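You operate a simulated robot arm through the tools that you are given. There is no shell and no other tool.

You are at the controls of a simulated two-armed robot. One attempt, no reset.

TASK
Tidy the table: gold and purple pins in the rack, the clamped rod on its rest.
Fine: the pins stand in the wooden rack; leave the clamp open.

The check looks at the end state, three seconds after you hand in, the way a careful person would. Anything else that was tipped, shoved, dropped, spilled or broken makes it a failure.

THE ROBOT
Two 7-joint arms with two-finger parallel grippers on one trunk that stands fixed in place. Base frame: the origin is at the foot of the trunk, x ahead of it, y to its left, z up. Units: m, degrees, N and s.
The left shoulder is at [0.07, 0.156, 1.205], the right one opposite. Payload 3.91 kg a hand.
The tool frame of a hand sits at the grasp point between the pads (the TCP): z along the fingers, y along the line on which they close. The tips reach 0.03 m beyond it. Largest opening 0.11 m; finger width 0.02, thickness 0.01; the body of the gripper, 0.048 by 0.112 m, starts 0.055 m behind the TCP.
Orientation is told as [roll, pitch, yaw] about the base's x, y, z axes, in that order, counted from this pose: with the fingers straight down and closing along the base's y, the tool's x points along the base's -x, its y along +y and its z along -z.

THE INTERFACE
- The arms move only by the tool move_arm. It takes "left_motion", "right_motion" or both (then of equal length, played together; a hand with none holds still); each is a list of rows, each a list of 3 entries, a list of its own where there are three numbers: the shift along the tool's x, y, z in mm, then the turn, a rotation vector about the tool's x, y, z in degrees, then the opening, from 0 (shut) to 1 (fully open). In form: [[[tx, ty, tz], [ax, ay, az], claw], ...]. A call has 1 to 20 rows; each row shifts and turns the commanded pose from where the row before left it, along the tool's axes as they then stand. Each row takes 0.2 s and may step no farther than 0.05 m and 8.6 degrees from the row before; otherwise, or with a gripper value out of range, the whole call is refused. A pose out of reach is approached as far as the arm can. The call stops where the force on the tool passes 90 N (or 10 N more than at its start, if that is more) or the arm is blocked; 0.2 s more then pass. Each finger travels about 0.108 m/s and halts on what it meets, pressing with about 43 N; the grip force reading is that of the motor and also rises with nothing between the fingers. The clock runs only during rows and for 0.2 s after the last one: add rows that do not move to give the fingers time. The reply holds the time, the measured pose of the TCP, the force on the tool along the base axes, the opening and the grip force, in the units named above and with some noise, with the torque about the TCP (base axes, N m) and any sound that the robot's microphone picked up, and new pictures: "views" is both (left out), scene, wrist or none (wrist: the cameras of the hands that moved).
- Cameras (640 x 400 px; columns grow to the right, rows downward): "scene" is now at [0.1278, 0.0285, 1.4335]; the picture's right is [0.45, -0.89, 0.00], its down [-0.46, -0.23, -0.86] and it looks along [0.77, 0.38, -0.52] (base axes); focal length 346 px, centre (320, 200). "left" rides on the left gripper at [0.073, -0.017, -0.103] in its tool frame; the picture's right is [0.23, 0.97, 0.00], its down [-0.76, 0.18, -0.62] and it looks along [-0.61, 0.14, 0.78] (tool axes); focal length 222 px, centre (320, 200). "right" rides on the right gripper at [0.072, 0.017, -0.103] in its tool frame; the picture's right is [-0.23, 0.97, 0.00], its down [-0.76, -0.18, -0.62] and it looks along [-0.61, -0.14, 0.78] (tool axes); focal length 222 px, centre (320, 200). There is no depth. A picture from a camera that has moved, and an enlarged one, comes with that camera's place and axes in the base frame and with its lens. The place of the scene camera against the robot may be out by one fixed shift of up to 0.018 m in any direction.
- raise_lower(by): slides the trunk up (or, below 0, down) by that many m; the arms and the scene camera ride with it, the base frame stays. It gives what a move gives, with no picture.
- turn_head(pan, tilt): turns the head with the scene camera to pan (to the left, within 86 degrees either way) and tilt (down, from -29 to 69), counted from straight ahead of the robot. It gives what a move gives, and a new picture of the scene camera.
- inspect(camera, box): a new picture of the part [left, top, right, bottom] of that camera's present view, enlarged. The clock stands still meanwhile.
- close_job(): hands the job in; it is judged then, once.

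Nothing tells you positions but the pictures and the camera data. Unless the task says otherwise, let go and move clear before handing in.

The tools are called after "Call:" as a command line: name --argument value ..., lists and objects as JSON in quotes. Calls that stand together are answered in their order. move_arm: Moves the arms, as the interface text tells. Its arguments: {"type":"object","properties":{"left_motion":{"type":"array","items":{"type":"array"}},"right_motion":{"type":"array","items":{"type":"array"}},"views":{"type":"string","enum":["both","scene","wrist","none"]}},"required":[]} The other tools are called the same way: raise_lower (by) slides the trunk up or down; turn_head (pan, tilt) turns the head that bears the scene camera; inspect (camera, box) takes an enlarged picture of a part of a camera's view; close_job () hands the job in.

At the start:

```text
time: 0.0
left_tcp_pos: [0.4651, 0.5896, 1.1892]
left_ee_rot: [0.0, -0.1, 0.0]
left_force: [-0.1, 0.2, 0.9]
left_moment: [-0.01, 0.0, -0.02]
left_grip_width: 0.11
left_grip_force: 0.0
right_tcp_pos: [0.5432, 0.0036, 1.1685]
right_ee_rot: [0.0, 0.0, 0.0]
right_force: [0.1, 0.1, 0.8]
right_moment: [-0.03, -0.01, 0.02]
right_grip_width: 0.1101
right_grip_force: 0.1
trunk travel left (down, up): [-0.65, 0.29]
head pan, tilt: [26.5, 31.0]
```

scene: 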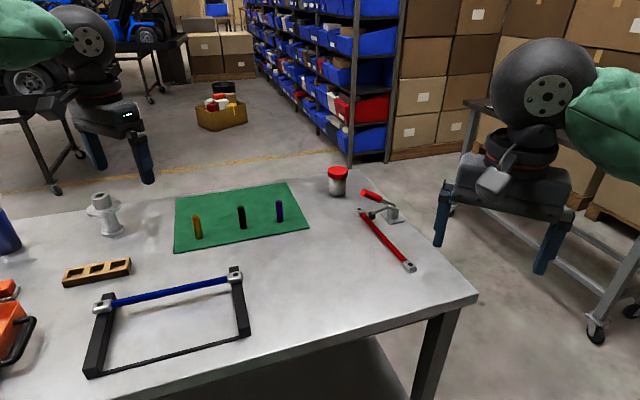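
right: 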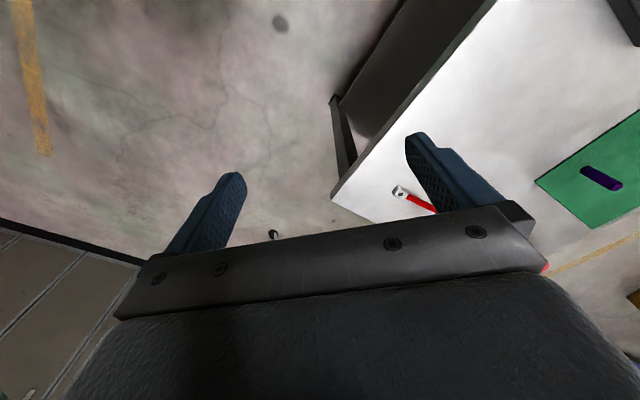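
left: 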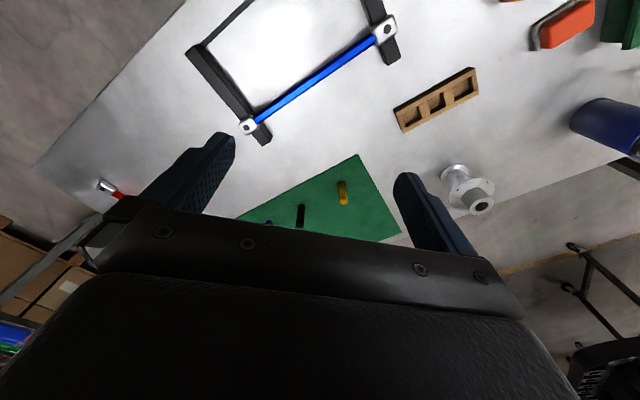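

I see a table with a green mat holding three pins (gold, black, purple), a wooden rack with three holes, a black stand with a blue rod, and a red rod beside a small toggle clamp. I'll enlarge the key regions before moving anything.

Call:
inspect --camera "scene" --box '[320, 150, 480, 290]'

Call:
inspect --camera "scene" --box '[40, 240, 280, 390]'

Call:
inspect --camera "scene" --box '[160, 170, 320, 270]'

Call:
inspect --camera "left" --box '[180, 0, 500, 220]'

```text
2.86 times, centred on (400, 220) of scene
camera zoom: at [0.1278, 0.0285, 1.4335], right [0.45, -0.89, 0.0], down [-0.46, -0.23, -0.86], along [0.77, 0.38, -0.52], focal length 988 px, centre (91, 143)
```

zoom: 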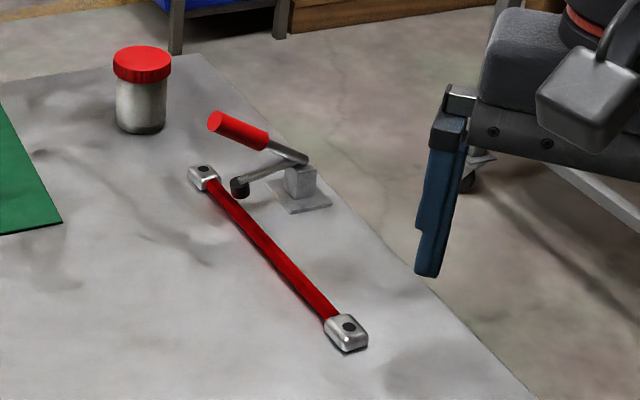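

```text
2.67 times, centred on (160, 315) of scene
camera zoom: at [0.1278, 0.0285, 1.4335], right [0.45, -0.89, 0.0], down [-0.46, -0.23, -0.86], along [0.77, 0.38, -0.52], focal length 922 px, centre (747, -107)
```

zoom: 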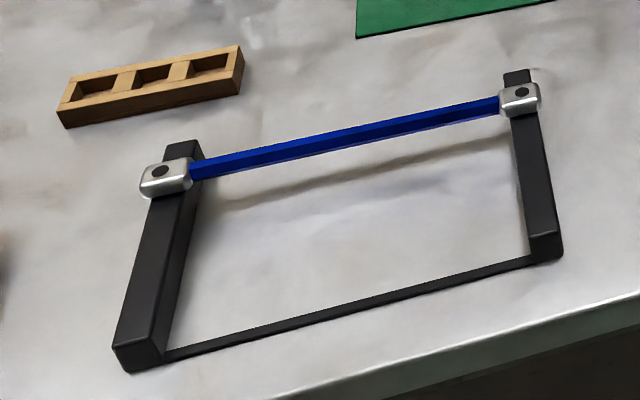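

```text
4.00 times, centred on (240, 220) of scene
camera zoom: at [0.1278, 0.0285, 1.4335], right [0.45, -0.89, 0.0], down [-0.46, -0.23, -0.86], along [0.77, 0.38, -0.52], focal length 1384 px, centre (640, 120)
```

zoom: 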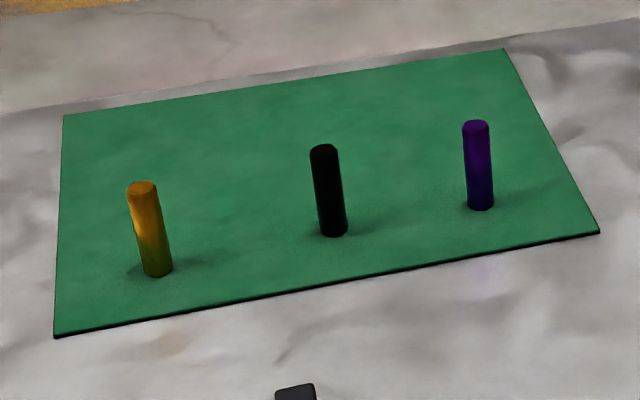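

```text
1.82 times, centred on (340, 110) of left
camera zoom: at [0.392, 0.5724, 1.2946], right [-0.23, 0.97, 0.0], down [0.76, 0.18, 0.62], along [0.61, 0.14, -0.78], focal length 404 px, centre (284, 364)
```

zoom: 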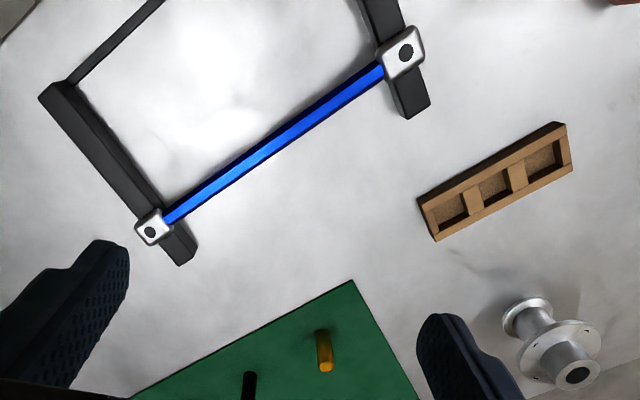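

The red rod lies beside the toggle clamp, and an identical blue rod already sits on a black two-arm frame that looks like the rest. I'll turn the head to see the far left of the table and to get a better view of the clamp.

Call:
turn_head --pan 60 --tilt 45

Call:
turn_head --pan 15 --tilt 35

Call:
inspect --camera "scene" --box '[240, 120, 400, 220]'

```text
time: 1.0
left_tcp_pos: [0.4637, 0.5909, 1.1893]
left_ee_rot: [0.1, 0.1, 0.0]
left_force: [0.0, -0.7, 0.4]
left_moment: [-0.04, -0.01, 0.02]
left_grip_width: 0.11
left_grip_force: 0.1
right_tcp_pos: [0.5419, 0.0034, 1.168]
right_ee_rot: [-0.1, -0.1, 0.1]
right_force: [-0.4, 0.2, -0.5]
right_moment: [-0.01, 0.0, 0.01]
right_grip_width: 0.11
right_grip_force: 0.1
trunk travel left (down, up): [-0.65, 0.29]
head pan, tilt: [60.0, 45.0]
camera scene: at [0.088, 0.0587, 1.4125], right [0.87, -0.5, 0.0], down [-0.35, -0.61, -0.71], along [0.35, 0.61, -0.71], focal length 346 px, centre (320, 200)
```

scene: 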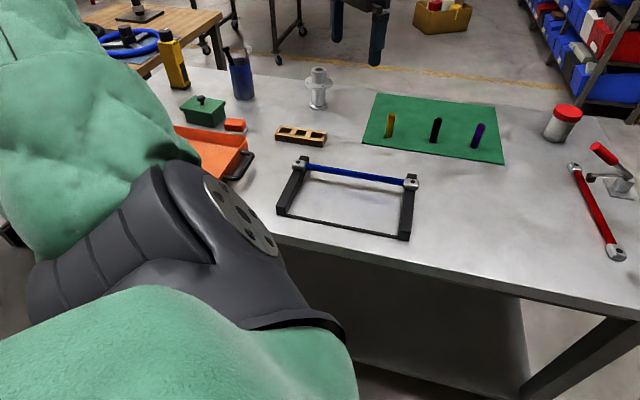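

```text
time: 2.1
left_tcp_pos: [0.4635, 0.5915, 1.1893]
left_ee_rot: [-0.1, 0.0, 0.2]
left_force: [0.0, -0.2, 0.8]
left_moment: [0.0, 0.01, 0.01]
left_grip_width: 0.1103
left_grip_force: 0.0
right_tcp_pos: [0.5416, 0.0027, 1.1668]
right_ee_rot: [0.1, 0.0, 0.0]
right_force: [0.4, 0.5, 0.1]
right_moment: [-0.03, 0.0, 0.01]
right_grip_width: 0.1098
right_grip_force: 0.1
trunk travel left (down, up): [-0.65, 0.29]
head pan, tilt: [15.0, 35.0]
camera scene: at [0.1323, 0.0112, 1.4273], right [0.26, -0.97, 0.0], down [-0.55, -0.15, -0.82], along [0.79, 0.21, -0.57], focal length 346 px, centre (320, 200)
```

scene: 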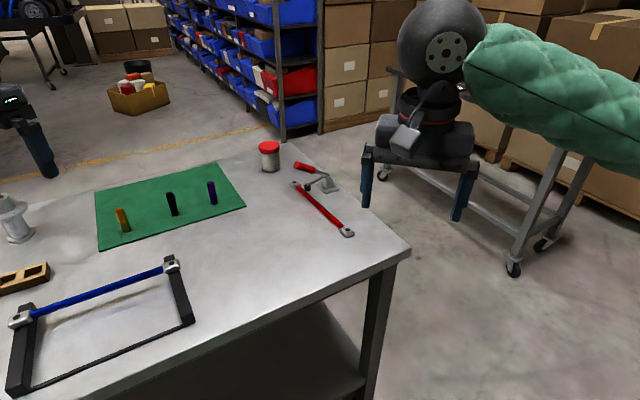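

```text
4.00 times, centred on (320, 170) of scene
camera zoom: at [0.1323, 0.0112, 1.4273], right [0.26, -0.97, 0.0], down [-0.55, -0.15, -0.82], along [0.79, 0.21, -0.57], focal length 1384 px, centre (320, 320)
```

zoom: 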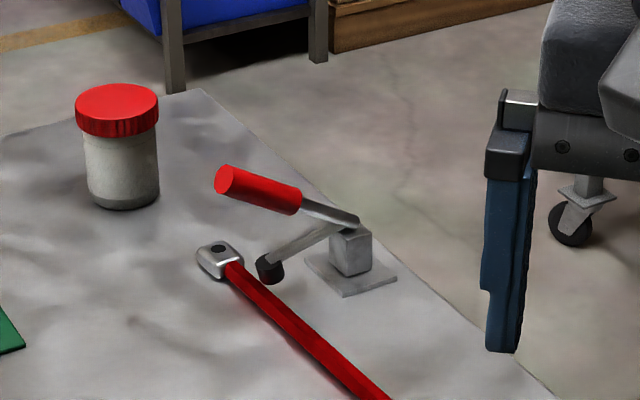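

The overall layout is clear now: tray and boxes far left, black frame with the blue rod in front, rack behind it, and the clamp by the red rod at the far right. I'll carry the left hand high over towards the clamp, so its wrist camera can show the clamp up close.

Call:
move_arm --left_motion '[[[-33, -34, 10], [0, 0, 0], 1], [[-33, -34, 10], [0, 0, 0], 1], [[-33, -34, 10], [0, 0, 0], 1], [[-33, -34, 10], [0, 0, 0], 1], [[-33, -34, 10], [0, 0, 0], 1], [[-33, -34, 10], [0, 0, 0], 1], [[-33, -34, 10], [0, 0, 0], 1], [[-33, -34, 10], [0, 0, 0], 1], [[-33, -34, 10], [0, 0, 0], 1], [[-33, -34, 10], [0, 0, 0], 1], [[0, 0, 0], [0, 0, 0], 1]]' --views "both"

```text
time: 4.5
left_tcp_pos: [0.7934, 0.2516, 1.0943]
left_ee_rot: [0.0, -0.1, 0.0]
left_force: [-0.1, -0.4, -0.2]
left_moment: [-0.02, -0.03, 0.0]
left_grip_width: 0.11
left_grip_force: 0.0
right_tcp_pos: [0.5407, 0.0046, 1.1689]
right_ee_rot: [-0.1, 0.0, 0.0]
right_force: [0.1, 1.0, -0.4]
right_moment: [-0.03, -0.02, -0.01]
right_grip_width: 0.1102
right_grip_force: 0.1
trunk travel left (down, up): [-0.65, 0.29]
head pan, tilt: [15.0, 35.0]
camera scene: at [0.1309, 0.0122, 1.4275], right [0.26, -0.97, 0.0], down [-0.55, -0.15, -0.82], along [0.79, 0.21, -0.57], focal length 346 px, centre (320, 200)
camera left: at [0.7222, 0.2328, 1.1975], right [-0.23, 0.97, 0.0], down [0.76, 0.18, 0.62], along [0.61, 0.14, -0.78], focal length 222 px, centre (320, 200)
```

scene: 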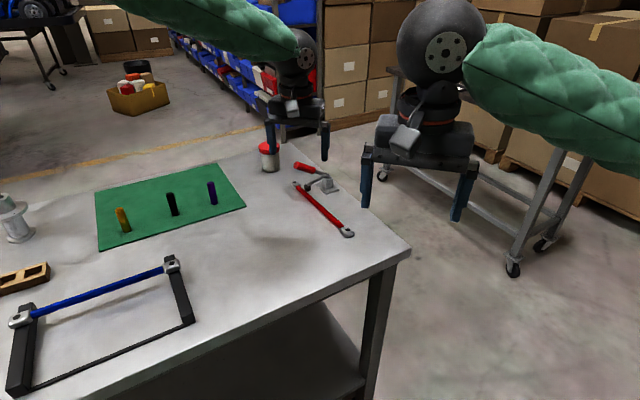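
left: 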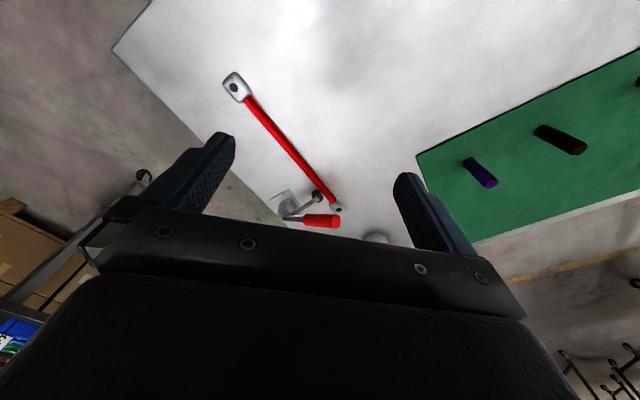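

Call:
inspect --camera "left" --box '[260, 150, 380, 240]'

Call:
inspect --camera "scene" --box '[280, 140, 360, 210]'

```text
4.44 times, centred on (320, 195) of left
camera zoom: at [0.7222, 0.2328, 1.1975], right [-0.23, 0.97, 0.0], down [0.76, 0.18, 0.62], along [0.61, 0.14, -0.78], focal length 987 px, centre (320, 222)
```

zoom: 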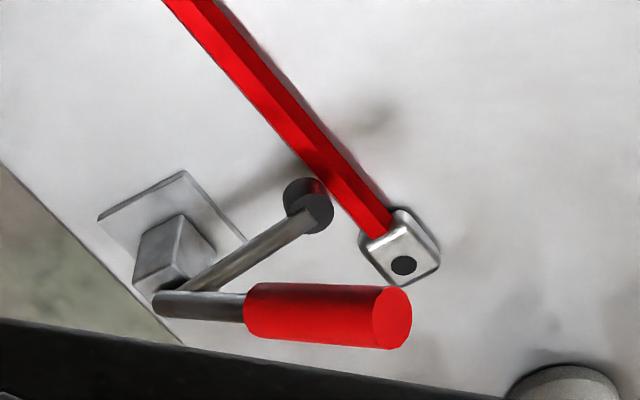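

```text
5.71 times, centred on (320, 175) of scene
camera zoom: at [0.1309, 0.0122, 1.4275], right [0.26, -0.97, 0.0], down [-0.55, -0.15, -0.82], along [0.79, 0.21, -0.57], focal length 1976 px, centre (320, 343)
```

zoom: 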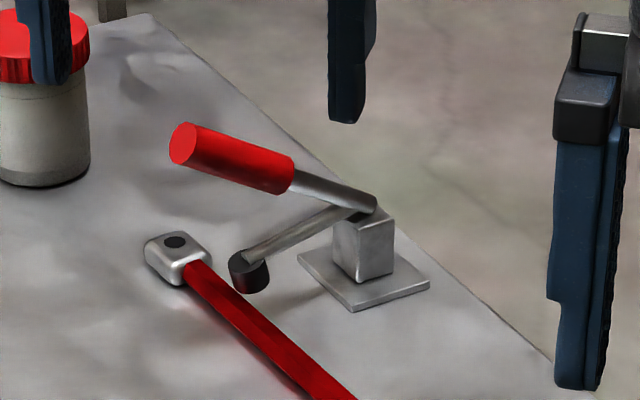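

The pad of the clamp sits at the red rod, near its far end: pad at about (0.99, 0.285, 0.84) and the pivot at about (1.06, 0.23, 0.85). The red handle rises from the pivot to about (0.97, 0.31, 0.93). I'll tilt the left hand so its camera looks at the clamp almost level, to confirm that it is shut on the rod.

Call:
move_arm --left_motion '[[[-2, 16, 31], [0, 0, 0], 1], [[-2, 16, 31], [0, 0, 0], 1], [[-2, 16, 31], [0, 0, 0], 0.5], [[0, 0, 0], [0, -8.5, 0], 0.2], [[0, 0, 0], [0, -8.5, 0], 0], [[0, 0, 0], [0, -8.5, 0], 0], [[0, 0, 0], [0, -8.5, 0], 0], [[0, 0, 0], [0, -8.5, 0], 0], [[0, 0, 0], [0, -8.5, 0], 0], [[0, 0, 0], [0, 0, 0], 0]]' --views "both"

Call:
inspect --camera "left" --box '[200, 60, 400, 185]'

```text
time: 6.7
left_tcp_pos: [0.8006, 0.2973, 0.9981]
left_ee_rot: [0.0, -51.1, 0.1]
left_force: [-0.1, -0.1, 0.3]
left_moment: [0.0, -0.01, -0.02]
left_grip_width: 0.0
left_grip_force: 37.5
right_tcp_pos: [0.542, 0.0018, 1.1678]
right_ee_rot: [0.1, 0.0, 0.0]
right_force: [-0.3, -0.1, 0.1]
right_moment: [-0.01, 0.03, 0.0]
right_grip_width: 0.1098
right_grip_force: 0.0
trunk travel left (down, up): [-0.65, 0.29]
head pan, tilt: [15.0, 35.0]
camera scene: at [0.1326, 0.01, 1.4273], right [0.26, -0.97, 0.0], down [-0.55, -0.15, -0.82], along [0.79, 0.21, -0.57], focal length 346 px, centre (320, 200)
camera left: at [0.6757, 0.2794, 1.0071], right [-0.14, 0.97, -0.18], down [-0.01, 0.18, 0.98], along [0.99, 0.14, -0.02], focal length 222 px, centre (320, 200)
```

scene: 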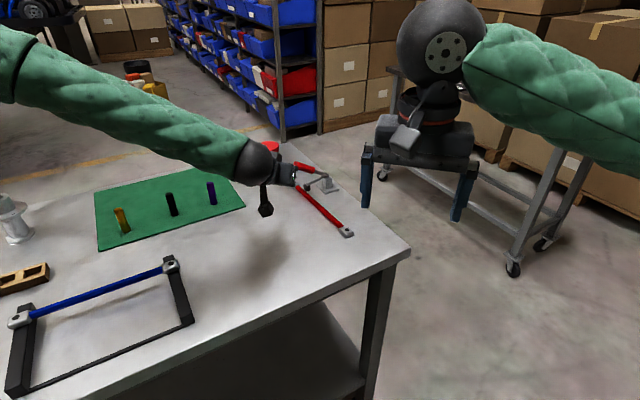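
left: 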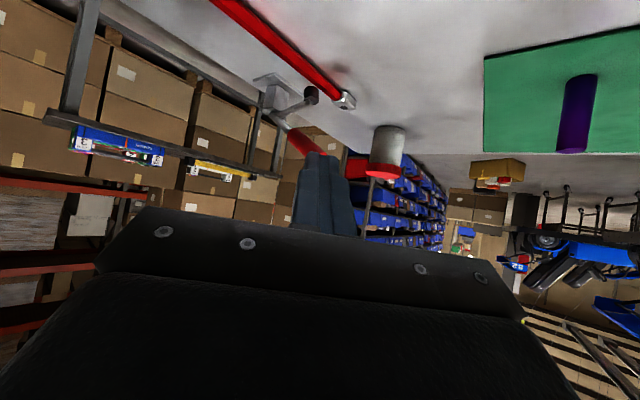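

```text
3.20 times, centred on (300, 122) of left
camera zoom: at [0.6757, 0.2794, 1.0071], right [-0.14, 0.97, -0.18], down [-0.01, 0.18, 0.98], along [0.99, 0.14, -0.02], focal length 711 px, centre (384, 448)
```

zoom: 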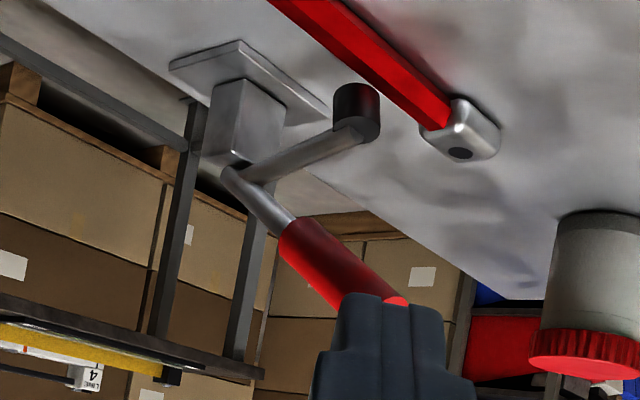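

The wrist views triangulate better than the scene camera: the table is near z = 0.835, and the pad's underside and the rod's top are both near 0.86. I'll zoom in tightly on the pad to see whether it really bears on the rod.

Call:
inspect --camera "left" --box '[285, 70, 349, 110]'

Call:
inspect --camera "scene" --box '[284, 150, 348, 200]'

```text
10.00 times, centred on (317, 90) of left
camera zoom: at [0.6757, 0.2794, 1.0071], right [-0.14, 0.97, -0.18], down [-0.01, 0.18, 0.98], along [0.99, 0.14, -0.02], focal length 2221 px, centre (350, 1300)
```

zoom: 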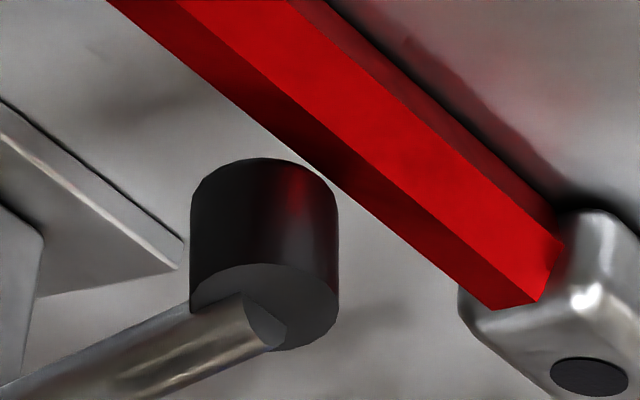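

```text
8.00 times, centred on (316, 175) of scene
camera zoom: at [0.1326, 0.01, 1.4273], right [0.26, -0.97, 0.0], down [-0.55, -0.15, -0.82], along [0.79, 0.21, -0.57], focal length 2767 px, centre (352, 400)
```

zoom: 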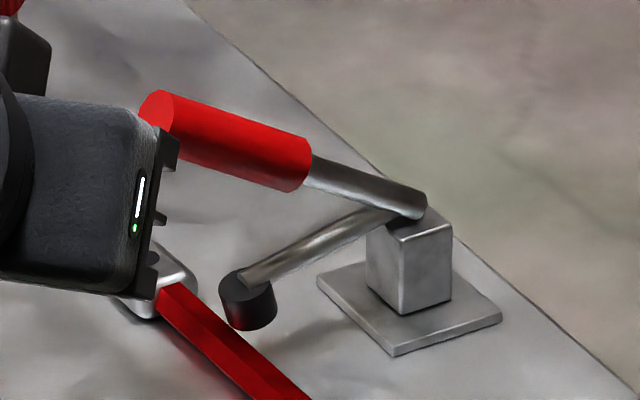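

In this close view the pad looks as if it sits just beyond the rod, so I'm not yet certain it bears on it. I'll bring the right hand in low on the robot's side of the rod and look along its axis.

Call:
move_arm --right_motion '[[[-34.6, 8.4, 28], [0, 0, 0], 1], [[-34.6, 8.4, 28], [0, 0, 0], 1], [[-34.6, 8.4, 28], [0, 0, 0], 1], [[-34.6, 8.4, 28], [0, 0, 0], 1], [[-34.6, 8.4, 28], [0, 0, 0], 1], [[-34.6, 8.4, 28], [0, 0, 0], 1], [[-34.6, 8.4, 28], [0, 0, 0], 1], [[0, 0, 0], [0, 0, -7.6], 1], [[0, 0, 0], [0, 0, -7.6], 1], [[0, 0, 0], [0, 0, -7.6], 1], [[0, 0, 0], [0, 0, -7.6], 1], [[0, 0, 0], [0, 0, -7.6], 1], [[0, 0, 0], [0, 0, -7.6], 1], [[0, 0, 0], [0, -8.5, 0], 1], [[0, 0, 0], [0, -8.5, 0], 1], [[0, 0, 0], [0, -8.5, 0], 1], [[0, 0, 0], [0, -8.5, 0], 1], [[0, 0, 0], [0, -8.5, 0], 1], [[0, 0, 0], [0, -8.5, 0], 1], [[0, 0, 0], [0, 0, 0], 1]]' --views "both"

```text
time: 10.9
left_tcp_pos: [0.8004, 0.2981, 0.9967]
left_ee_rot: [0.0, -51.0, 0.0]
left_force: [0.0, 0.3, -0.8]
left_moment: [0.0, -0.02, 0.0]
left_grip_width: 0.0001
left_grip_force: 37.8
right_tcp_pos: [0.7843, 0.062, 0.9719]
right_ee_rot: [0.0, -51.1, 45.7]
right_force: [0.6, 1.1, -0.6]
right_moment: [-0.04, 0.0, 0.01]
right_grip_width: 0.11
right_grip_force: 0.1
trunk travel left (down, up): [-0.65, 0.29]
head pan, tilt: [15.0, 35.0]
camera scene: at [0.1327, 0.0114, 1.4273], right [0.26, -0.97, 0.0], down [-0.55, -0.15, -0.82], along [0.79, 0.21, -0.57], focal length 346 px, centre (320, 200)
camera right: at [0.6842, -0.0162, 0.9804], right [-0.6, 0.78, 0.18], down [0.12, -0.13, 0.98], along [0.79, 0.61, -0.02], focal length 222 px, centre (320, 200)
```

scene: 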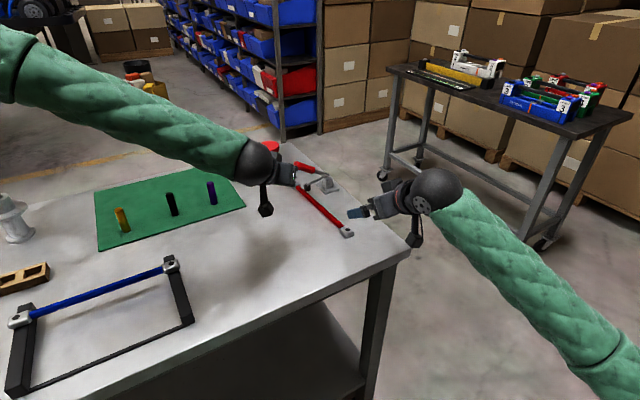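
right: 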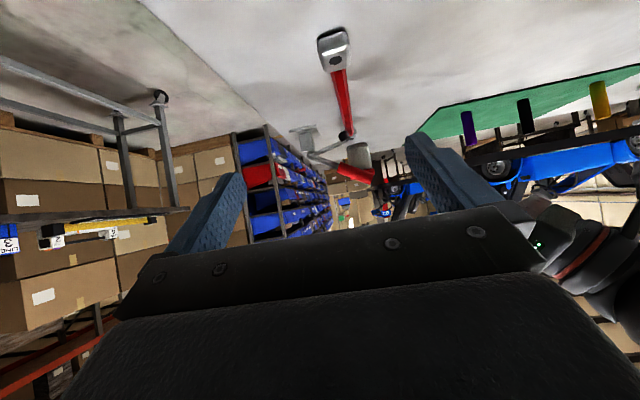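

Call:
inspect --camera "right" --box '[280, 80, 408, 180]'

Call:
inspect --camera "right" --box '[320, 110, 376, 150]'

```text
4.00 times, centred on (344, 130) of right
camera zoom: at [0.6842, -0.0162, 0.9804], right [-0.6, 0.78, 0.18], down [0.12, -0.13, 0.98], along [0.79, 0.61, -0.02], focal length 888 px, centre (224, 480)
```

zoom: 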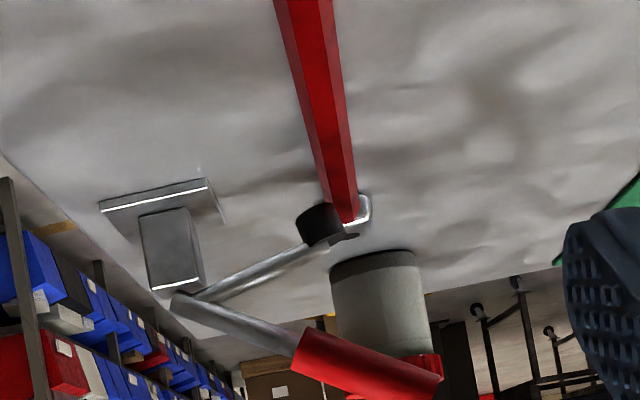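

```text
10.00 times, centred on (348, 130) of right
camera zoom: at [0.6842, -0.0162, 0.9804], right [-0.6, 0.78, 0.18], down [0.12, -0.13, 0.98], along [0.79, 0.61, -0.02], focal length 2221 px, centre (40, 900)
```

zoom: 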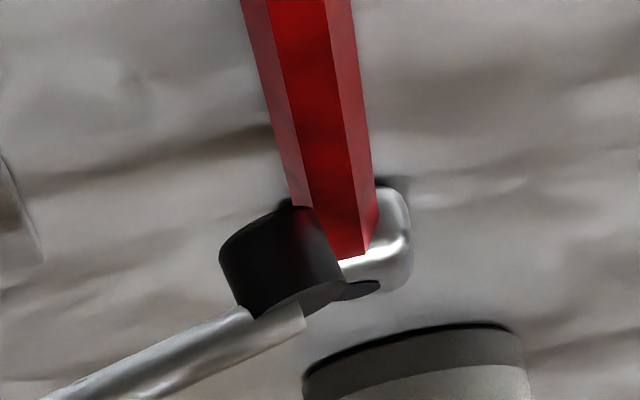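

Looking along the rod, the pad sits partly over its edge, so I take the clamp as shut on the rod; the handle must swing up about the pivot at roughly (1.03, 0.23, 0.88). I'll back the right hand off a little as an observer and slide the left hand's closed fingers in under the outer end of the red handle.

Call:
move_arm --left_motion '[[[-18.4, 10, -5.9], [0, 0, 0], 0], [[0, 0, 35], [0, 0, 0], 0], [[0, 0, 35], [0, 0, 0], 0], [[0, 0, 30], [0, 0, 0], 0], [[0, 0, 25], [0, 0, 0], 0], [[0, 0, 0], [0, 0, 0], 0]]' --right_motion '[[[0, 0, -25], [0, 0, 0], 1], [[0, 0, -25], [0, 0, 0], 1], [[0, 0, 0], [0, 0, 0], 1], [[0, 0, 0], [0, 0, 0], 1], [[0, 0, 0], [0, 0, 0], 1], [[0, 0, 0], [0, 0, 0], 1]]' --views "both"

Call:
inspect --camera "right" --box '[260, 80, 420, 180]'

Call:
inspect --camera "left" --box '[200, 60, 400, 185]'

```text
time: 12.3
left_tcp_pos: [0.9051, 0.3084, 0.9384]
left_ee_rot: [-0.1, -51.1, 0.0]
left_force: [0.4, 0.5, 0.1]
left_moment: [0.01, 0.0, -0.01]
left_grip_width: 0.0
left_grip_force: 38.1
right_tcp_pos: [0.7577, 0.0342, 1.0028]
right_ee_rot: [-0.1, -50.9, 45.6]
right_force: [-0.1, -0.5, 0.3]
right_moment: [-0.02, -0.01, 0.02]
right_grip_width: 0.1099
right_grip_force: 0.0
trunk travel left (down, up): [-0.65, 0.29]
head pan, tilt: [15.0, 35.0]
camera scene: at [0.1317, 0.0112, 1.4274], right [0.26, -0.97, 0.0], down [-0.55, -0.15, -0.82], along [0.79, 0.21, -0.57], focal length 346 px, centre (320, 200)
camera right: at [0.6567, -0.0454, 1.0117], right [-0.6, 0.78, 0.18], down [0.12, -0.13, 0.98], along [0.79, 0.61, -0.02], focal length 222 px, centre (320, 200)
camera left: at [0.7795, 0.2912, 0.9482], right [-0.14, 0.97, -0.18], down [-0.01, 0.18, 0.98], along [0.99, 0.14, -0.02], focal length 222 px, centre (320, 200)
```

scene: 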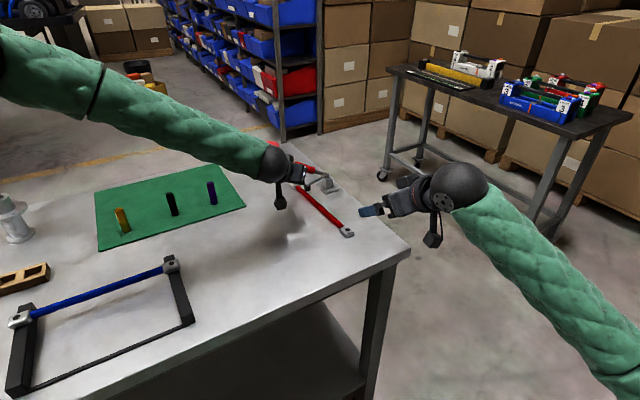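
right: 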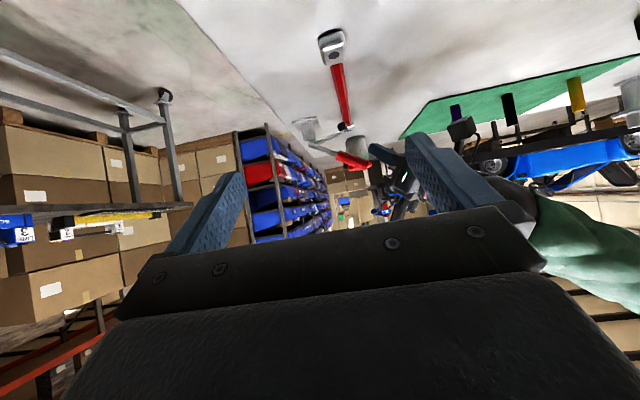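
left: 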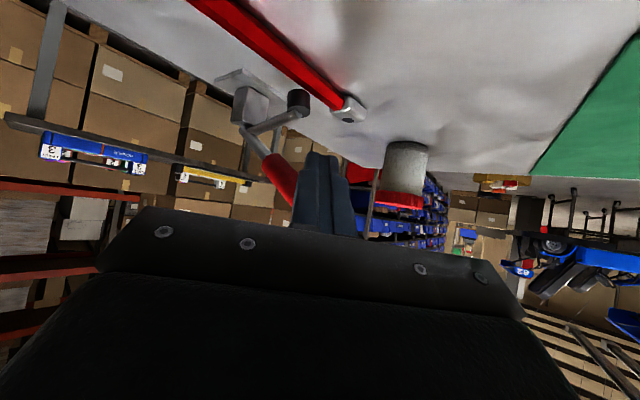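

```text
4.00 times, centred on (340, 130) of right
camera zoom: at [0.6567, -0.0454, 1.0117], right [-0.6, 0.78, 0.18], down [0.12, -0.13, 0.98], along [0.79, 0.61, -0.02], focal length 888 px, centre (240, 480)
```

zoom: 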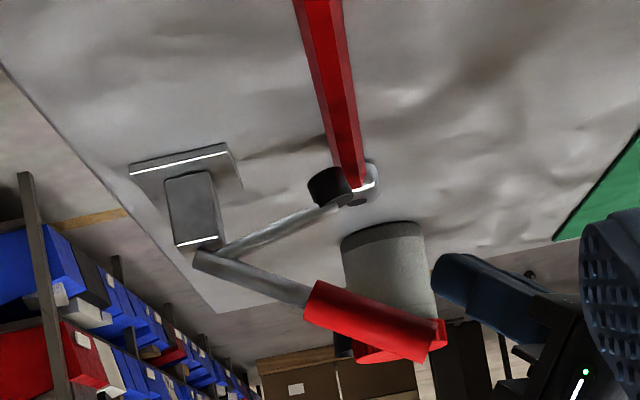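

```text
3.20 times, centred on (300, 122) of left
camera zoom: at [0.7795, 0.2912, 0.9482], right [-0.14, 0.97, -0.18], down [-0.01, 0.18, 0.98], along [0.99, 0.14, -0.02], focal length 711 px, centre (384, 448)
```

zoom: 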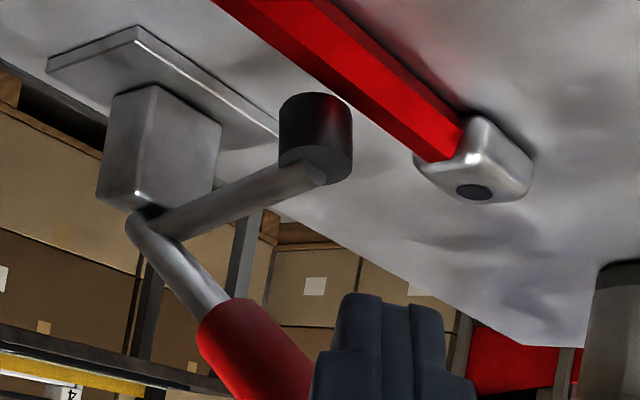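

The fingertips are lower than the handle and about 35 mm short of being under it. I'll advance the rest of the way along the finger axis and check clearance.

Call:
move_arm --left_motion '[[[0, 0, 17], [0, 0, 0], 0], [[0, 0, 17], [0, 0, 0], 0], [[0, 0, 0], [0, 0, 0], 0]]' --views "wrist"

Call:
inspect --camera "right" --box '[280, 100, 408, 180]'

Call:
inspect --camera "scene" --box '[280, 140, 360, 200]'

```text
time: 13.1
left_tcp_pos: [0.931, 0.3103, 0.9149]
left_ee_rot: [0.1, -51.0, 0.0]
left_force: [-1.3, 0.3, -0.3]
left_moment: [0.02, -0.01, 0.03]
left_grip_width: 0.0001
left_grip_force: 37.5
right_tcp_pos: [0.7562, 0.0332, 1.0024]
right_ee_rot: [0.1, -50.9, 45.6]
right_force: [1.1, 0.0, 1.0]
right_moment: [0.01, 0.0, 0.01]
right_grip_width: 0.1102
right_grip_force: 0.1
trunk travel left (down, up): [-0.65, 0.29]
head pan, tilt: [15.0, 35.0]
camera left: at [0.8069, 0.2922, 0.9252], right [-0.14, 0.97, -0.18], down [-0.01, 0.18, 0.98], along [0.99, 0.14, -0.02], focal length 222 px, centre (320, 200)
```

left: 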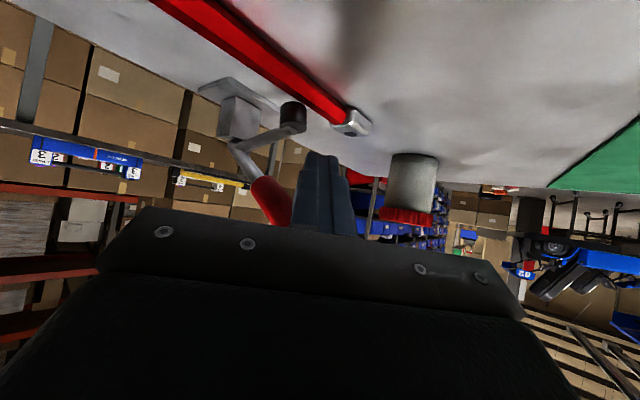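

```text
5.00 times, centred on (344, 140) of right
camera zoom: at [0.6571, -0.0451, 1.0114], right [-0.6, 0.78, 0.18], down [0.12, -0.13, 0.98], along [0.79, 0.61, -0.02], focal length 1111 px, centre (200, 500)
```

zoom: 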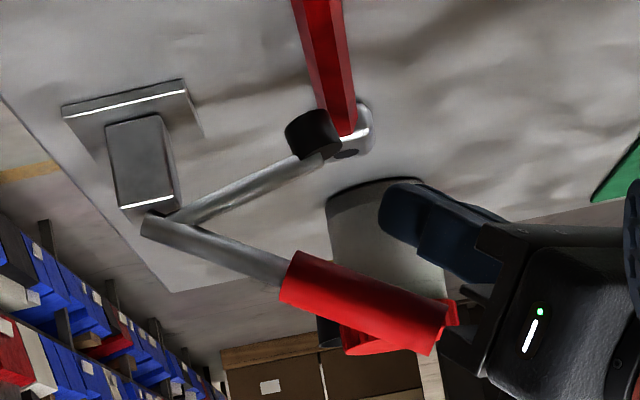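

```text
6.67 times, centred on (320, 170) of scene
camera zoom: at [0.1322, 0.0113, 1.4273], right [0.26, -0.97, 0.0], down [-0.55, -0.15, -0.82], along [0.79, 0.21, -0.57], focal length 2306 px, centre (320, 400)
```

zoom: 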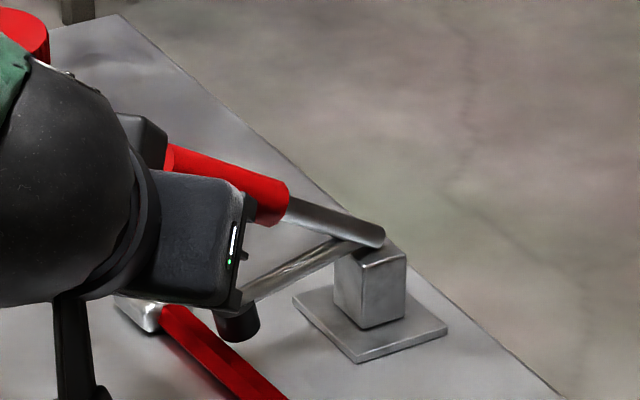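

The fingers are now under the handle with a small gap and clear of the pad. I'll start lifting along the handle's arc in small steps, watching force and sound.

Call:
move_arm --left_motion '[[[-6.7, -1, -0.3], [0, 0, 0], 0], [[-6.7, -1, -0.3], [0, 0, 0], 0], [[-6.7, -1, -0.3], [0, 0, 0], 0], [[-6.7, -1, -0.3], [0, 0, 0], 0], [[-6.7, -1, -0.3], [0, 0, 0], 0], [[0, 0, 0], [0, 0, 0], 0]]' --views "none"

Call:
inspect --camera "right" --box '[280, 100, 408, 180]'

```text
time: 14.5
left_tcp_pos: [0.9522, 0.3034, 0.9425]
left_ee_rot: [0.0, -50.9, 0.0]
left_force: [-1.2, -1.2, -0.6]
left_moment: [0.04, 0.02, -0.05]
left_grip_width: 0.0
left_grip_force: 37.7
right_tcp_pos: [0.7578, 0.0335, 1.0038]
right_ee_rot: [0.0, -51.1, 45.6]
right_force: [0.1, -0.1, 1.2]
right_moment: [-0.01, 0.0, -0.01]
right_grip_width: 0.1103
right_grip_force: 0.1
trunk travel left (down, up): [-0.65, 0.29]
head pan, tilt: [15.0, 35.0]
```

```text
5.00 times, centred on (344, 140) of right
camera zoom: at [0.6573, -0.0455, 1.0113], right [-0.6, 0.78, 0.18], down [0.12, -0.13, 0.98], along [0.79, 0.61, -0.02], focal length 1111 px, centre (200, 500)
```

zoom: 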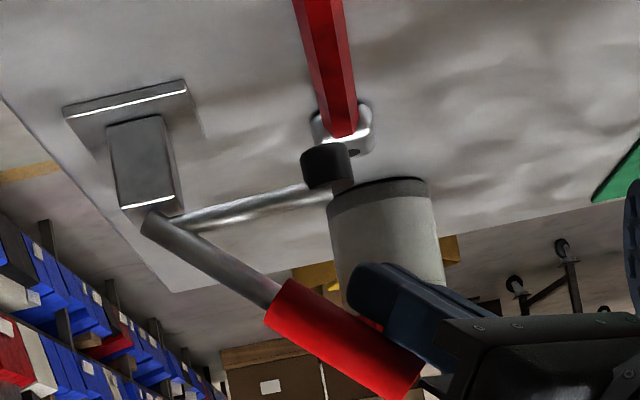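

The handle and arm turn together and the pad has lifted off the rod with almost no resistance. I'll keep following the arc.

Call:
move_arm --left_motion '[[[-8.2, -3, -1.5], [0, 0, 0], 0], [[-8.2, -3, -1.5], [0, 0, 0], 0], [[-9.5, -4.1, 1.6], [0, 0, 0], 0], [[-9.5, -4.1, 1.6], [0, 0, 0], 0], [[-9.5, -4.1, 1.6], [0, 0, 0], 0], [[-9.5, -4.1, 1.6], [0, 0, 0], 0], [[0, 0, 0], [0, 0, 0], 0]]' --views "none"

Call:
inspect --camera "right" --box '[264, 100, 424, 200]'

```text
time: 16.1
left_tcp_pos: [0.9897, 0.2809, 0.9826]
left_ee_rot: [0.1, -51.1, 0.0]
left_force: [0.8, 0.5, 0.0]
left_moment: [-0.01, 0.02, 0.0]
left_grip_width: 0.0001
left_grip_force: 37.4
right_tcp_pos: [0.7584, 0.0339, 1.0032]
right_ee_rot: [0.0, -51.0, 45.5]
right_force: [0.3, -0.4, -1.3]
right_moment: [-0.02, -0.03, -0.01]
right_grip_width: 0.1102
right_grip_force: 0.0
trunk travel left (down, up): [-0.65, 0.29]
head pan, tilt: [15.0, 35.0]
```

```text
4.00 times, centred on (344, 150) of right
camera zoom: at [0.6573, -0.0454, 1.0113], right [-0.6, 0.78, 0.18], down [0.12, -0.13, 0.98], along [0.79, 0.61, -0.02], focal length 888 px, centre (224, 400)
```

zoom: 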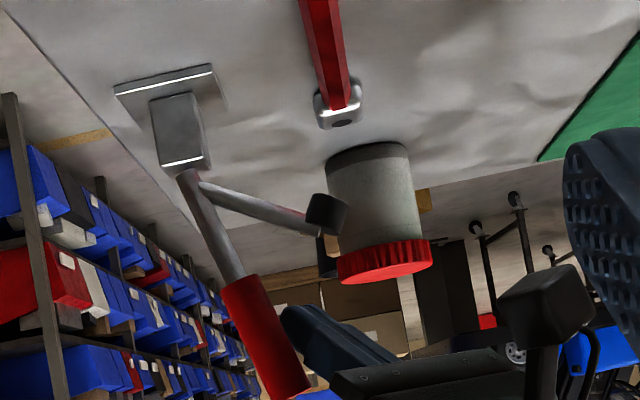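

The handle is near 70° and the pad is well clear. I'll continue to vertical and past it, checking for an end stop.

Call:
move_arm --left_motion '[[[-7, -7, 4], [0, 0, 0], 0], [[-7, -7, 4], [0, 0, 0], 0], [[-7, -7, 4], [0, 0, 0], 0], [[-7, -7, 4], [0, 0, 0], 0], [[0, 0, 0], [0, 0, 0], 0]]' --views "none"

Call:
inspect --camera "right" --box '[264, 100, 424, 200]'

```text
time: 17.3
left_tcp_pos: [1.0092, 0.2599, 1.0017]
left_ee_rot: [0.1, -51.0, 0.0]
left_force: [-1.0, 1.0, 0.1]
left_moment: [-0.02, -0.03, 0.02]
left_grip_width: 0.0
left_grip_force: 37.8
left hand out of reach, approached as far as the arm can: row 3, 4
right_tcp_pos: [0.7571, 0.0338, 1.0028]
right_ee_rot: [0.0, -51.0, 45.6]
right_force: [-0.2, 0.0, 0.0]
right_moment: [0.02, 0.01, 0.0]
right_grip_width: 0.11
right_grip_force: 0.0
trunk travel left (down, up): [-0.65, 0.29]
head pan, tilt: [15.0, 35.0]
```

```text
4.00 times, centred on (344, 150) of right
camera zoom: at [0.6574, -0.0455, 1.0112], right [-0.6, 0.78, 0.18], down [0.12, -0.13, 0.98], along [0.79, 0.61, -0.02], focal length 888 px, centre (224, 400)
```

zoom: 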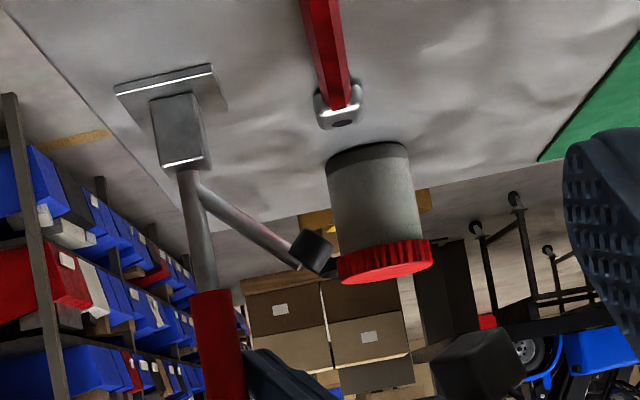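

The handle is now near vertical, but the arm reports its reach limit in this pose. I'll pitch the fingers closer to level, which should extend the reach, and try to carry the handle past vertical.

Call:
move_arm --left_motion '[[[0, 0, 0], [0, -8, 0], 0], [[0, 0, 0], [0, -8, 0], 0], [[0, -6, 6], [0, 0, 0], 0], [[0, -6, 6], [0, 0, 0], 0], [[0, 0, 0], [0, 0, 0], 0]]' --views "none"

Call:
inspect --camera "right" --box '[264, 100, 424, 200]'

```text
time: 18.5
left_tcp_pos: [1.0043, 0.2593, 1.008]
left_ee_rot: [0.1, -67.0, -0.1]
left_force: [0.0, 0.0, 0.3]
left_moment: [0.02, -0.02, 0.06]
left_grip_width: 0.0002
left_grip_force: 37.9
left hand out of reach, approached as far as the arm can: row 2, 3, 4
right_tcp_pos: [0.7574, 0.0338, 1.0029]
right_ee_rot: [-0.1, -51.1, 45.7]
right_force: [-0.1, -0.6, -1.0]
right_moment: [0.01, 0.01, -0.03]
right_grip_width: 0.11
right_grip_force: 0.0
trunk travel left (down, up): [-0.65, 0.29]
head pan, tilt: [15.0, 35.0]
```

```text
4.00 times, centred on (344, 150) of right
camera zoom: at [0.6574, -0.0455, 1.0112], right [-0.6, 0.78, 0.18], down [0.12, -0.13, 0.98], along [0.79, 0.61, -0.02], focal length 888 px, centre (224, 400)
```

zoom: 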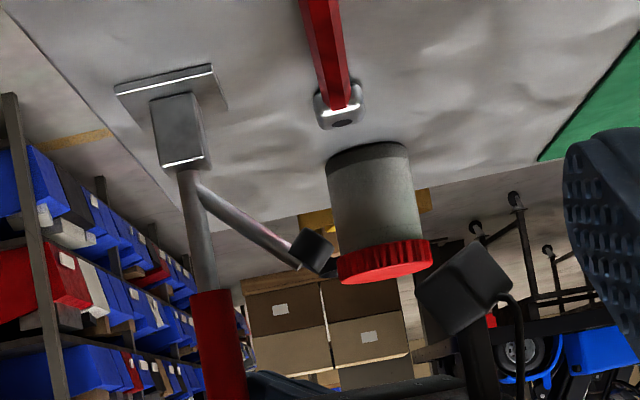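

The extra pitch did not help reach, but the handle stands near vertical and the force on the hand is zero. I'll ease the fingers away from it by about 15 mm and see whether it stays open on its own.

Call:
move_arm --left_motion '[[[0, 8, -4], [0, 0, 0], 0], [[0, 8, -4], [0, 0, 0], 0], [[0, 0, 0], [0, 0, 0], 0], [[0, 0, 0], [0, 0, 0], 0], [[0, 0, 0], [0, 0, 0], 0]]' --views "none"

Call:
inspect --camera "right" --box '[264, 100, 424, 200]'

Call:
inspect --camera "scene" --box '[260, 110, 388, 190]'

```text
time: 19.7
left_tcp_pos: [0.996, 0.2763, 1.0112]
left_ee_rot: [0.1, -66.9, 0.0]
left_force: [0.5, 0.0, -0.6]
left_moment: [-0.05, -0.01, 0.01]
left_grip_width: 0.0
left_grip_force: 37.7
right_tcp_pos: [0.7568, 0.0339, 1.0002]
right_ee_rot: [0.1, -51.0, 45.5]
right_force: [-1.1, -0.5, -0.1]
right_moment: [0.02, 0.0, 0.0]
right_grip_width: 0.1101
right_grip_force: 0.0
trunk travel left (down, up): [-0.65, 0.29]
head pan, tilt: [15.0, 35.0]
```

```text
4.00 times, centred on (344, 150) of right
camera zoom: at [0.6574, -0.0456, 1.0112], right [-0.6, 0.78, 0.18], down [0.12, -0.13, 0.98], along [0.79, 0.61, -0.02], focal length 888 px, centre (224, 400)
```

zoom: 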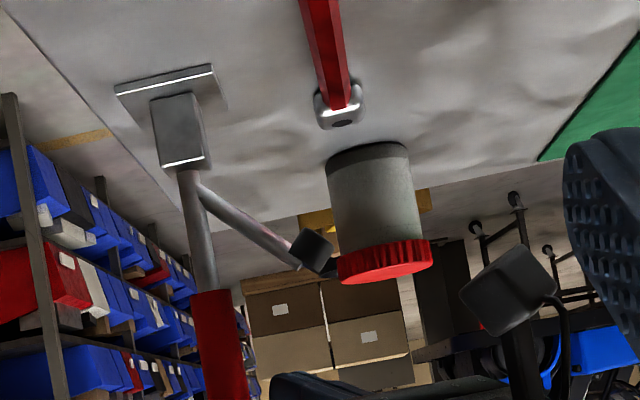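

```text
5.00 times, centred on (324, 150) of scene
camera zoom: at [0.1327, 0.0107, 1.4273], right [0.26, -0.97, 0.0], down [-0.55, -0.15, -0.82], along [0.79, 0.21, -0.57], focal length 1729 px, centre (300, 450)
```

zoom: 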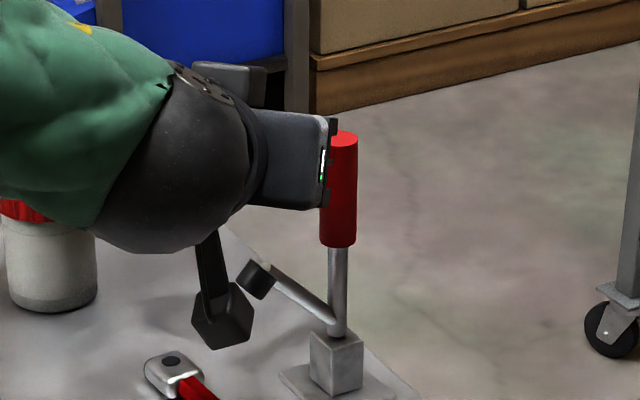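

The handle stands on its own, nearly vertical, with the pad well off the rod. I want it clearly past vertical, so I'll retry with a steeper finger angle, which should suit the arm's reach better.

Call:
move_arm --left_motion '[[[0, 0, -20], [0, 0, 0], 0], [[0, 0, 0], [0, 7.25, 0], 0], [[0, 0, 0], [0, 7.25, 0], 0], [[0, 0, 0], [0, 7.25, 0], 0], [[0, 0, 0], [0, 7.25, 0], 0], [[-8, -5, 19], [0, 0, 0], 0], [[-8, -5, 19], [0, 0, 0], 0], [[0, 0, 0], [0, 0, 0], 0]]' --views "none"

Call:
inspect --camera "right" --box '[264, 100, 424, 200]'

```text
time: 21.5
left_tcp_pos: [1.0065, 0.2694, 1.0058]
left_ee_rot: [0.1, -38.0, 0.0]
left_force: [0.8, 0.3, 0.1]
left_moment: [0.04, 0.04, 0.02]
left_grip_width: 0.0001
left_grip_force: 37.0
left hand out of reach, approached as far as the arm can: row 7
right_tcp_pos: [0.7589, 0.0327, 1.0027]
right_ee_rot: [0.1, -51.0, 45.6]
right_force: [0.1, 0.0, 0.8]
right_moment: [0.03, 0.02, -0.02]
right_grip_width: 0.1098
right_grip_force: 0.1
trunk travel left (down, up): [-0.65, 0.29]
head pan, tilt: [15.0, 35.0]
```

```text
4.00 times, centred on (344, 150) of right
camera zoom: at [0.6574, -0.0457, 1.0112], right [-0.6, 0.78, 0.18], down [0.12, -0.13, 0.98], along [0.79, 0.61, -0.02], focal length 888 px, centre (224, 400)
```

zoom: 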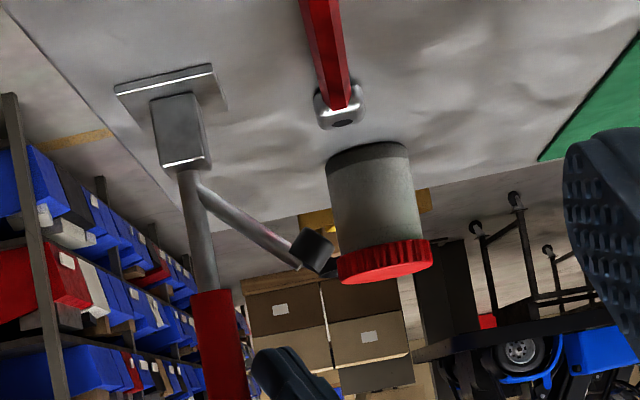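

Reach seems capped at about 0.965 m from the shoulder to the grasp point, so a lower shoulder should extend it, and that also helps with the far purple pin. I'll lift both hands clear, then lower the trunk by 0.15 m.

Call:
move_arm --left_motion '[[[4, 12, -42], [0, 0, 0], 0], [[4, 12, -42], [0, 0, 0], 0], [[4, 12, -42], [0, 0, 0], 0], [[4, 12, -42], [0, 0, 0], 0], [[4, 12, -42], [0, 0, 0], 0], [[0, 0, 0], [0, 0, 0], 0]]' --right_motion '[[[-23.3, 0, -18.8], [0, 0, 0], 1], [[-23.3, 0, -18.8], [0, 0, 0], 1], [[-23.3, 0, -18.8], [0, 0, 0], 1], [[-23.3, 0, -18.8], [0, 0, 0], 1], [[-23.3, 0, -18.8], [0, 0, 0], 1], [[0, 0, 0], [0, 0, 0], 1]]' --views "both"

```text
time: 22.9
left_tcp_pos: [0.861, 0.329, 1.1571]
left_ee_rot: [-0.1, -37.9, 0.1]
left_force: [-0.5, 0.6, 0.2]
left_moment: [-0.01, -0.01, -0.01]
left_grip_width: 0.0003
left_grip_force: 37.2
right_tcp_pos: [0.7592, 0.034, 1.1526]
right_ee_rot: [0.1, -50.9, 45.5]
right_force: [0.0, 0.4, -0.1]
right_moment: [0.07, 0.01, 0.01]
right_grip_width: 0.1099
right_grip_force: 0.1
trunk travel left (down, up): [-0.65, 0.29]
head pan, tilt: [15.0, 35.0]
camera scene: at [0.1342, 0.0104, 1.427], right [0.26, -0.97, 0.0], down [-0.56, -0.15, -0.82], along [0.79, 0.21, -0.57], focal length 346 px, centre (320, 200)
camera right: at [0.6584, -0.0452, 1.1604], right [-0.6, 0.78, 0.18], down [0.13, -0.13, 0.98], along [0.79, 0.61, -0.02], focal length 222 px, centre (320, 200)
camera left: at [0.7406, 0.3117, 1.195], right [-0.18, 0.97, -0.14], down [0.22, 0.18, 0.96], along [0.96, 0.14, -0.24], focal length 222 px, centre (320, 200)
```

scene: 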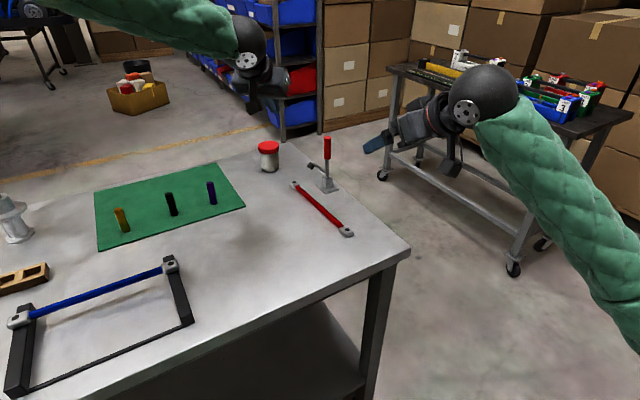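
right: 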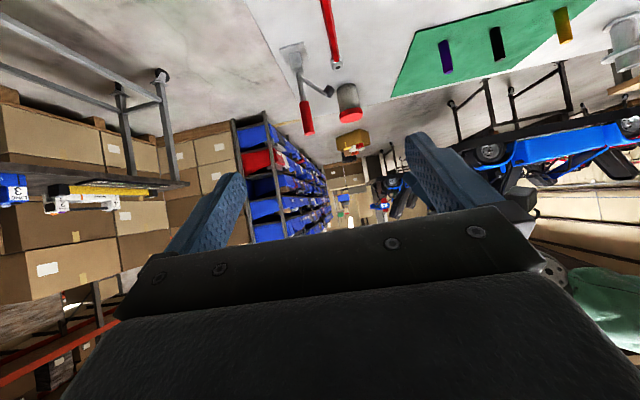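
left: 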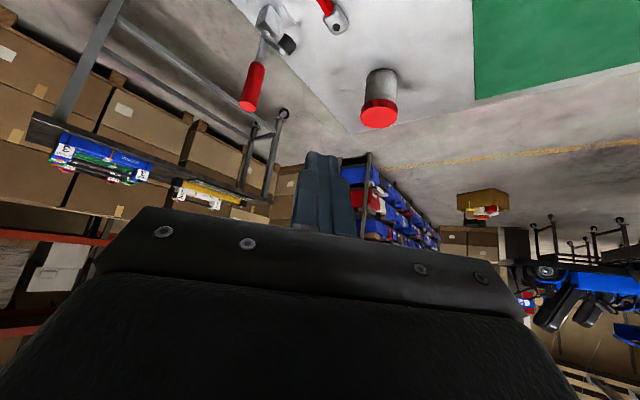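

The clamp stands open with the handle upright, and both hands are clear. Lowering the trunk now.

Call:
raise_lower --by -0.12

Call:
inspect --camera "scene" --box '[0, 0, 640, 400]'

Call:
inspect --camera "right" --box '[240, 80, 440, 205]'

```text
time: 24.4
left_tcp_pos: [0.8595, 0.3296, 1.0392]
left_ee_rot: [0.1, -38.1, 0.0]
left_force: [-0.4, -0.2, 0.5]
left_moment: [0.01, 0.0, -0.03]
left_grip_width: 0.0001
left_grip_force: 38.4
right_tcp_pos: [0.7577, 0.0345, 1.0324]
right_ee_rot: [-0.1, -51.0, 45.6]
right_force: [0.2, -0.3, 0.5]
right_moment: [0.01, -0.01, 0.0]
right_grip_width: 0.1101
right_grip_force: 0.0
trunk travel left (down, up): [-0.53, 0.41]
head pan, tilt: [15.0, 35.0]
```

```text
1.00 times, centred on (320, 200) of scene (not enlarged: the box is as wide or as high as the picture)
camera zoom: at [0.1322, 0.0109, 1.3074], right [0.26, -0.97, 0.0], down [-0.55, -0.15, -0.82], along [0.79, 0.21, -0.57], focal length 346 px, centre (320, 200)
```

zoom: 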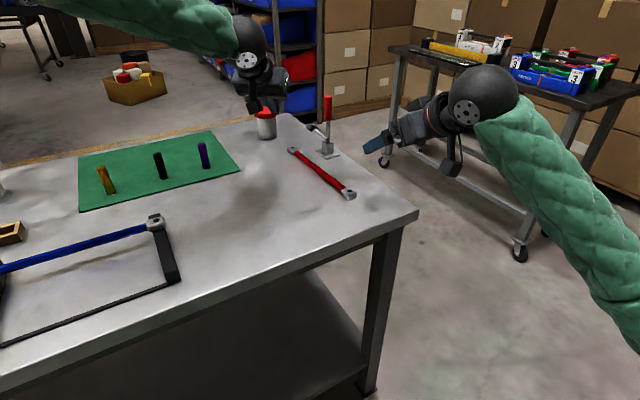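

```text
3.20 times, centred on (340, 142) of right
camera zoom: at [0.6569, -0.0449, 1.0414], right [-0.6, 0.78, 0.18], down [0.12, -0.13, 0.98], along [0.79, 0.61, -0.02], focal length 711 px, centre (256, 384)
```

zoom: 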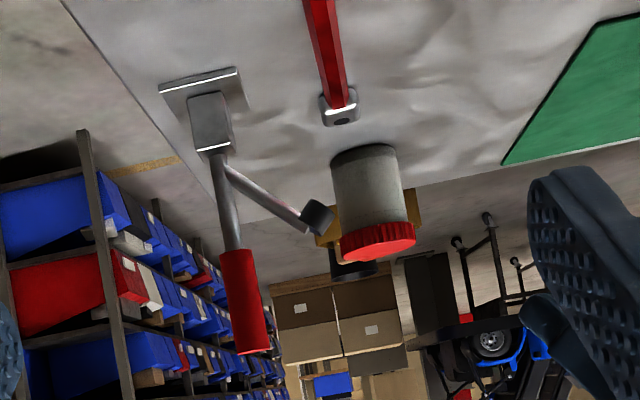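

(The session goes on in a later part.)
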